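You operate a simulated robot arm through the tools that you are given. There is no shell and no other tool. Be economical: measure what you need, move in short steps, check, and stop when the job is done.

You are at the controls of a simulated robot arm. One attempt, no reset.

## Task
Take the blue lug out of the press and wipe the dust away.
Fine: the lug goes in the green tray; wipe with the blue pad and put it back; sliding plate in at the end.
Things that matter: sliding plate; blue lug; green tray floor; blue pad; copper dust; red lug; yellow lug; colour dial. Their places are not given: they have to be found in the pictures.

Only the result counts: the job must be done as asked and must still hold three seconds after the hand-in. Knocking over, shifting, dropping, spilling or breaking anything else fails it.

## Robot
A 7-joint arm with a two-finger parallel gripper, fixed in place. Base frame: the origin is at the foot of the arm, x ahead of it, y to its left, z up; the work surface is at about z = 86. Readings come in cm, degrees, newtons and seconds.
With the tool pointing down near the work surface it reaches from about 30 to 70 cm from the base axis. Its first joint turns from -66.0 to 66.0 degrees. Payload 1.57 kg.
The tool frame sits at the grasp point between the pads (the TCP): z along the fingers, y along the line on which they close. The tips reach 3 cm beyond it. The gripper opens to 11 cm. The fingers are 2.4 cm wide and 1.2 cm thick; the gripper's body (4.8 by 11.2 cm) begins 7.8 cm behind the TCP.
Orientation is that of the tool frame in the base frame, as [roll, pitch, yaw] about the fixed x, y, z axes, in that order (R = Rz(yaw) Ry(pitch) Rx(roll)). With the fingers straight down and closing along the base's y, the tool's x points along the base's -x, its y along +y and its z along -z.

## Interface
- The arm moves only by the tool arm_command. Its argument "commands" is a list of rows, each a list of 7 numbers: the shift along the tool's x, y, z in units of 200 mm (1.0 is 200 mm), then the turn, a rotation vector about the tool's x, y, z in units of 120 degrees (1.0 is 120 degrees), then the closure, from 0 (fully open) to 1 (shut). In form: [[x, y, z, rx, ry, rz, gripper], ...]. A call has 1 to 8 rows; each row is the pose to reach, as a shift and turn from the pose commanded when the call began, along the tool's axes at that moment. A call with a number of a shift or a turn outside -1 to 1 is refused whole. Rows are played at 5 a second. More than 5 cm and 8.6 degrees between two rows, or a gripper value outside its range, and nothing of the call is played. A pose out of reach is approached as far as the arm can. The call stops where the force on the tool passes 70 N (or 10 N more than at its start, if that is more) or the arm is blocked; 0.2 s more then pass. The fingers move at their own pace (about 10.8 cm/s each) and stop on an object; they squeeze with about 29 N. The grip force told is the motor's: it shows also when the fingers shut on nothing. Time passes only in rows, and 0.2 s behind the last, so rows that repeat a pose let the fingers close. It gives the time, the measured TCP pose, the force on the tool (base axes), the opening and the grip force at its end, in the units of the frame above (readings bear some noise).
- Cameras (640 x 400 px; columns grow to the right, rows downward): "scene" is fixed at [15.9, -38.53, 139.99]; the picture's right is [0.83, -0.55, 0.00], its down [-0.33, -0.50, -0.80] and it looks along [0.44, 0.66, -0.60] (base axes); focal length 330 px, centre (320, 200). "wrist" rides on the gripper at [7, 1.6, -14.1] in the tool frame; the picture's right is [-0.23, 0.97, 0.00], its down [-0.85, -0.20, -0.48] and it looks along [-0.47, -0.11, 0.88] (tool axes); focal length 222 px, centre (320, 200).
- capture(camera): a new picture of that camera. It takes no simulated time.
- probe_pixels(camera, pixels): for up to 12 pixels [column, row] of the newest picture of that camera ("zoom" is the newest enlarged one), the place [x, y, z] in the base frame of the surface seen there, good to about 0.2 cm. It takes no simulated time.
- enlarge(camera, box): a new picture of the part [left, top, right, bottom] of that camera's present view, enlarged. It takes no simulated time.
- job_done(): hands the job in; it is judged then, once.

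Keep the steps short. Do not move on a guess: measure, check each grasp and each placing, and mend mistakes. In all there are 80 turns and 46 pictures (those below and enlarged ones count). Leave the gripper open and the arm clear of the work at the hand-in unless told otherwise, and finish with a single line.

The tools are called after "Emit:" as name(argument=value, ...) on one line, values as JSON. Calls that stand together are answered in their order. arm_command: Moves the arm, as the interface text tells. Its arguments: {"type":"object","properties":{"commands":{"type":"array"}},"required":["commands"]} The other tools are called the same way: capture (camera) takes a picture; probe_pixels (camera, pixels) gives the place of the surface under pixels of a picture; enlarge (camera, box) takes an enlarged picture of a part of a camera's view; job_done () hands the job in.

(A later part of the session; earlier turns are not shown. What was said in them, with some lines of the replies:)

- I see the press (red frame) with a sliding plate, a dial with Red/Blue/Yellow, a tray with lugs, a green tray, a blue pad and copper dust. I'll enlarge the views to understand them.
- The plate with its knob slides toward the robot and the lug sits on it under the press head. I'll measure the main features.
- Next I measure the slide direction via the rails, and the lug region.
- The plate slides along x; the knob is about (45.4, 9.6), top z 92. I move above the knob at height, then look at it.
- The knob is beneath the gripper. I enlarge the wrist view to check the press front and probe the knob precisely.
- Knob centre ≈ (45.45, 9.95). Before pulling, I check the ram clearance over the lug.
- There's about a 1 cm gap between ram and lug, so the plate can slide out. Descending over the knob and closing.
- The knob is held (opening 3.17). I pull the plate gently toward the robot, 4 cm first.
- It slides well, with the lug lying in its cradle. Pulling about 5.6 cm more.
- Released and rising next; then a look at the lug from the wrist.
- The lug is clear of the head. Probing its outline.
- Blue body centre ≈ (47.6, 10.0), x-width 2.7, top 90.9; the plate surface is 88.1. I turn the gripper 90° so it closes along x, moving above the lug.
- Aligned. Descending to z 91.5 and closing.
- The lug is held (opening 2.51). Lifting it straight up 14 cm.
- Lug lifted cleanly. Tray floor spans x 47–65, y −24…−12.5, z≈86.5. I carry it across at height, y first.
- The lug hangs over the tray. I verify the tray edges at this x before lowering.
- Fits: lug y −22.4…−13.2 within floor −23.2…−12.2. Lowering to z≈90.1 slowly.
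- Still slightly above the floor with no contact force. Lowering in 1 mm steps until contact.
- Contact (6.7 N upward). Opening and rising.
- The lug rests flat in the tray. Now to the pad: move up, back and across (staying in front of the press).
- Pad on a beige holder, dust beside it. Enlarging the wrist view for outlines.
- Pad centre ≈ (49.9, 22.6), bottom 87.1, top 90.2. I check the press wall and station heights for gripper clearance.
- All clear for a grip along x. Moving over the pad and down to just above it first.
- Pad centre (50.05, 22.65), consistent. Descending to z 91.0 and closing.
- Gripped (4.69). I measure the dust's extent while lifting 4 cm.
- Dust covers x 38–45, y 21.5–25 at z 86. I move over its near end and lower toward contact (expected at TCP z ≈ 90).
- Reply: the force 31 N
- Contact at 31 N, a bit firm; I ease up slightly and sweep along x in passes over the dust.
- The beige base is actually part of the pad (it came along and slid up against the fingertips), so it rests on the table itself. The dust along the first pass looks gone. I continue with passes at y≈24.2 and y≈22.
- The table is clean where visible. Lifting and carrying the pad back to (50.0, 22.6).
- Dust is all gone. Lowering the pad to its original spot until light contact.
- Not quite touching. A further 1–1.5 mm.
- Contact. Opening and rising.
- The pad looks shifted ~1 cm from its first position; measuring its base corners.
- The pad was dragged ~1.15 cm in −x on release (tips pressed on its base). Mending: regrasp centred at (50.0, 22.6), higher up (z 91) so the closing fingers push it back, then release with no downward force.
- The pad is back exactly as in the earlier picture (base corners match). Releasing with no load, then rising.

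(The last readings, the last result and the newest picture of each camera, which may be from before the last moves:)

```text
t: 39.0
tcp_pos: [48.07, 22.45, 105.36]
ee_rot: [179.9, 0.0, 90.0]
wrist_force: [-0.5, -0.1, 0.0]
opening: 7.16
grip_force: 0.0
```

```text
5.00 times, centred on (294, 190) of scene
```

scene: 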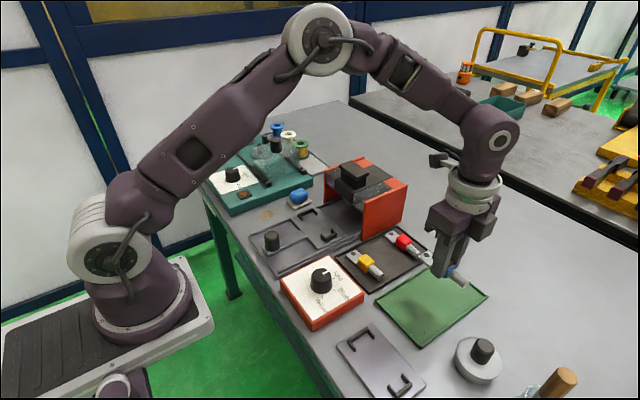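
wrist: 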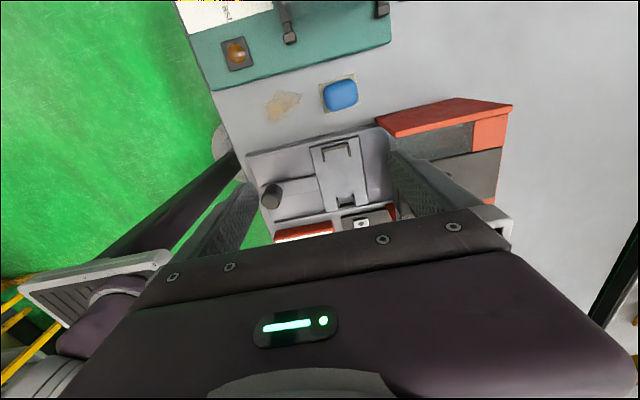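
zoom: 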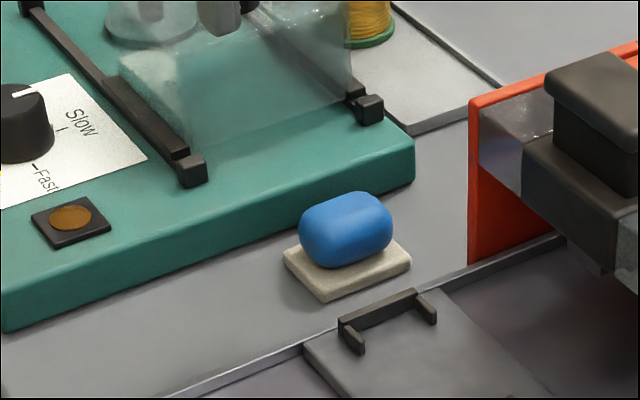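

Pad is back in place. Now to the knob for the plate: moving above (35.9, 10.0), keeping this gripper orientation.

Emit:
arm_command(commands=[[-0.05, -0.2, 0, 0, 0, 0, 0.4], [-0.2, -0.35, 0, 0, 0, 0, 0.4], [-0.38, -0.5, 0, 0, 0, 0, 0.4], [-0.55, -0.6, 0, 0, 0, 0, 0.4], [-0.625, -0.608, 0.1, 0, 0, 0, 0.4], [-0.625, -0.608, 0.3, 0, 0, 0, 0.4]])

Emit:
enlarge(camera="scene", box=[220, 180, 348, 260])

Emit:
probe_pixels(camera="zoom", pixels=[[262, 280], [240, 290], [285, 285], [262, 295], [262, 320], [265, 270]])

```text
t: 40.4
tcp_pos: [36.06, 10.22, 98.99]
ee_rot: [179.9, 0.0, 89.9]
wrist_force: [-0.1, 0.1, 0.5]
opening: 6.6
grip_force: 0.1
```

```text
5.00 times, centred on (284, 220) of scene
```

zoom: 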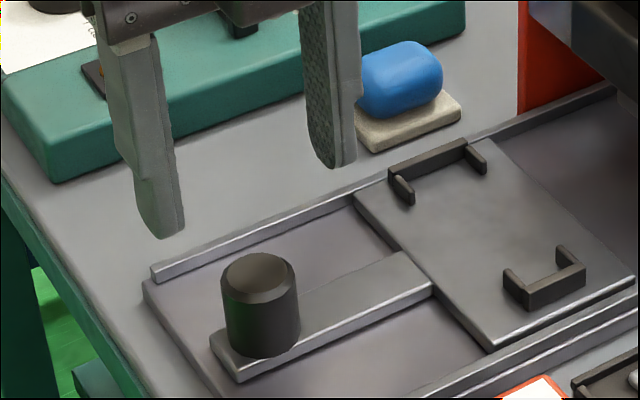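

```text
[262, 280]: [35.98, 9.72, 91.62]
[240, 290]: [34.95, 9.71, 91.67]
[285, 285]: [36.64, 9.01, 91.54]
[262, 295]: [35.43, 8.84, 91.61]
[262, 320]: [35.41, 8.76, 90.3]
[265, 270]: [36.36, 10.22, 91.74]
```

Knob at (35.9, 9.9). Descending to z 91.8 and gripping it fore-and-aft.

Emit:
arm_command(commands=[[-0.005, -0.003, 0.15, 0, 0, 0, 0.4], [-0.005, -0.003, 0.28, 0, 0, 0, 0.4], [-0.005, -0.003, 0.35, 0, 0, 0, 0.45], [-0.005, -0.003, 0.355, 0, 0, 0, 0.6], [-0.005, -0.003, 0.355, 0, 0, 0, 0.8], [-0.005, -0.003, 0.355, 0, 0, 0, 1]])

```text
t: 41.8
tcp_pos: [35.76, 9.99, 92.06]
ee_rot: [180.0, 0.0, 90.0]
wrist_force: [-0.1, -1.2, -16.0]
opening: 3.11
grip_force: 40.3
```

Knob held. Pushing the plate in ~9.2 cm, then easing to the stop.

Emit:
arm_command(commands=[[0, 0.03, 0, 0, 0, 0, 1], [0, 0.09, 0, 0, 0, 0, 1], [0, 0.16, 0, 0, 0, 0, 1], [0, 0.23, 0, 0, 0, 0, 1], [0, 0.3, 0, 0, 0, 0, 1], [0, 0.37, 0, 0, 0, 0, 1], [0, 0.43, 0, 0, 0, 0, 1], [0, 0.46, 0, 0, 0, 0, 1]])

Emit:
arm_command(commands=[[0, 0.01, 0, 0, 0, 0, 1], [0, 0.02, 0, 0, 0, 0, 1], [0, 0.027, 0, 0, 0, 0, 1], [0, 0.034, 0, 0, 0, 0, 1]])

```text
t: 43.6
tcp_pos: [45.04, 10.05, 92.0]
ee_rot: [-179.9, 0.2, 89.9]
wrist_force: [-0.4, -15.3, -16.0]
opening: 3.09
grip_force: 39.9
```

```text
t: 44.6
tcp_pos: [45.59, 10.12, 92.06]
ee_rot: [-179.8, 0.0, 90.0]
wrist_force: [-11.7, -9.5, -7.0]
opening: 3.12
grip_force: 40.1
```

Resistance begins at 45.6 (stop likely). Nudging a bit more to confirm.

Emit:
arm_command(commands=[[0, 0.005, 0, 0, 0, 0, 1], [0, 0.01, 0, 0, 0, 0, 1]])

```text
t: 45.2
tcp_pos: [45.62, 10.08, 92.08]
ee_rot: [-179.6, 0.0, 90.0]
wrist_force: [-30.3, -11.0, -1.6]
opening: 3.1
grip_force: 39.6
```

Firmly at the stop. Easing back the load, releasing, and rising away.

Emit:
arm_command(commands=[[0, -0.008, 0, 0, 0, 0, 1], [0, -0.008, 0, 0, 0, 0, 0.7], [0, -0.008, 0, 0, 0, 0, 0.5], [0, -0.008, 0, 0, 0, 0, 0.4], [0, -0.008, -0.15, 0, 0, 0, 0.4], [0, -0.008, -0.35, 0, 0, 0, 0.4], [0, -0.02, -0.55, 0, 0, 0, 0.2], [0, -0.1, -0.75, 0, 0, 0, 0]])

Emit:
capture(camera="scene")

Emit:
enlarge(camera="scene", box=[240, 140, 440, 265])

```text
t: 47.0
tcp_pos: [43.77, 9.93, 107.04]
ee_rot: [-179.9, 0.0, 89.9]
wrist_force: [0.4, 0.3, -1.1]
opening: 11.0
grip_force: 0.2
```

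```text
10 pictures are left
```

scene: 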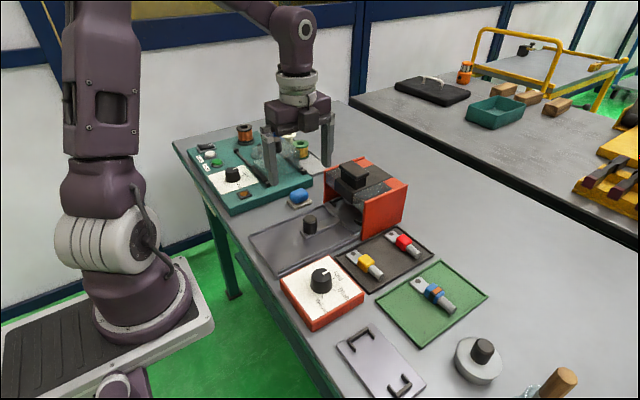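

```text
3.20 times, centred on (340, 202) of scene
```

zoom: 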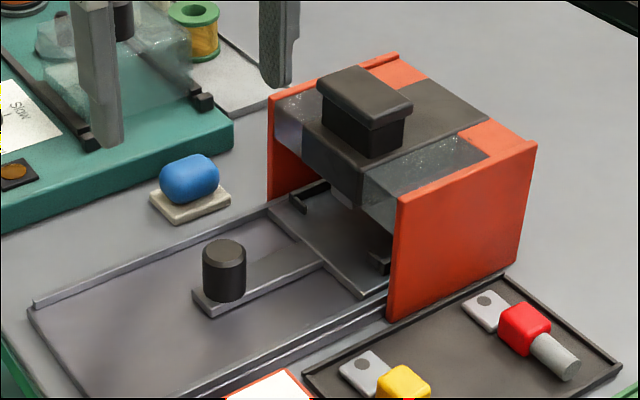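

The plate is at its original in-position, the lug is in the green tray, the pad is back and the dust is gone. The dial and other lugs are untouched, the gripper is open and the arm is clear, so I'm handing in.

Emit:
job_done()

```text
The job is handed in.
```

The blue lug is in the green tray, the dust is wiped up, the blue pad is back in its place and the sliding plate is pushed in to its stop.
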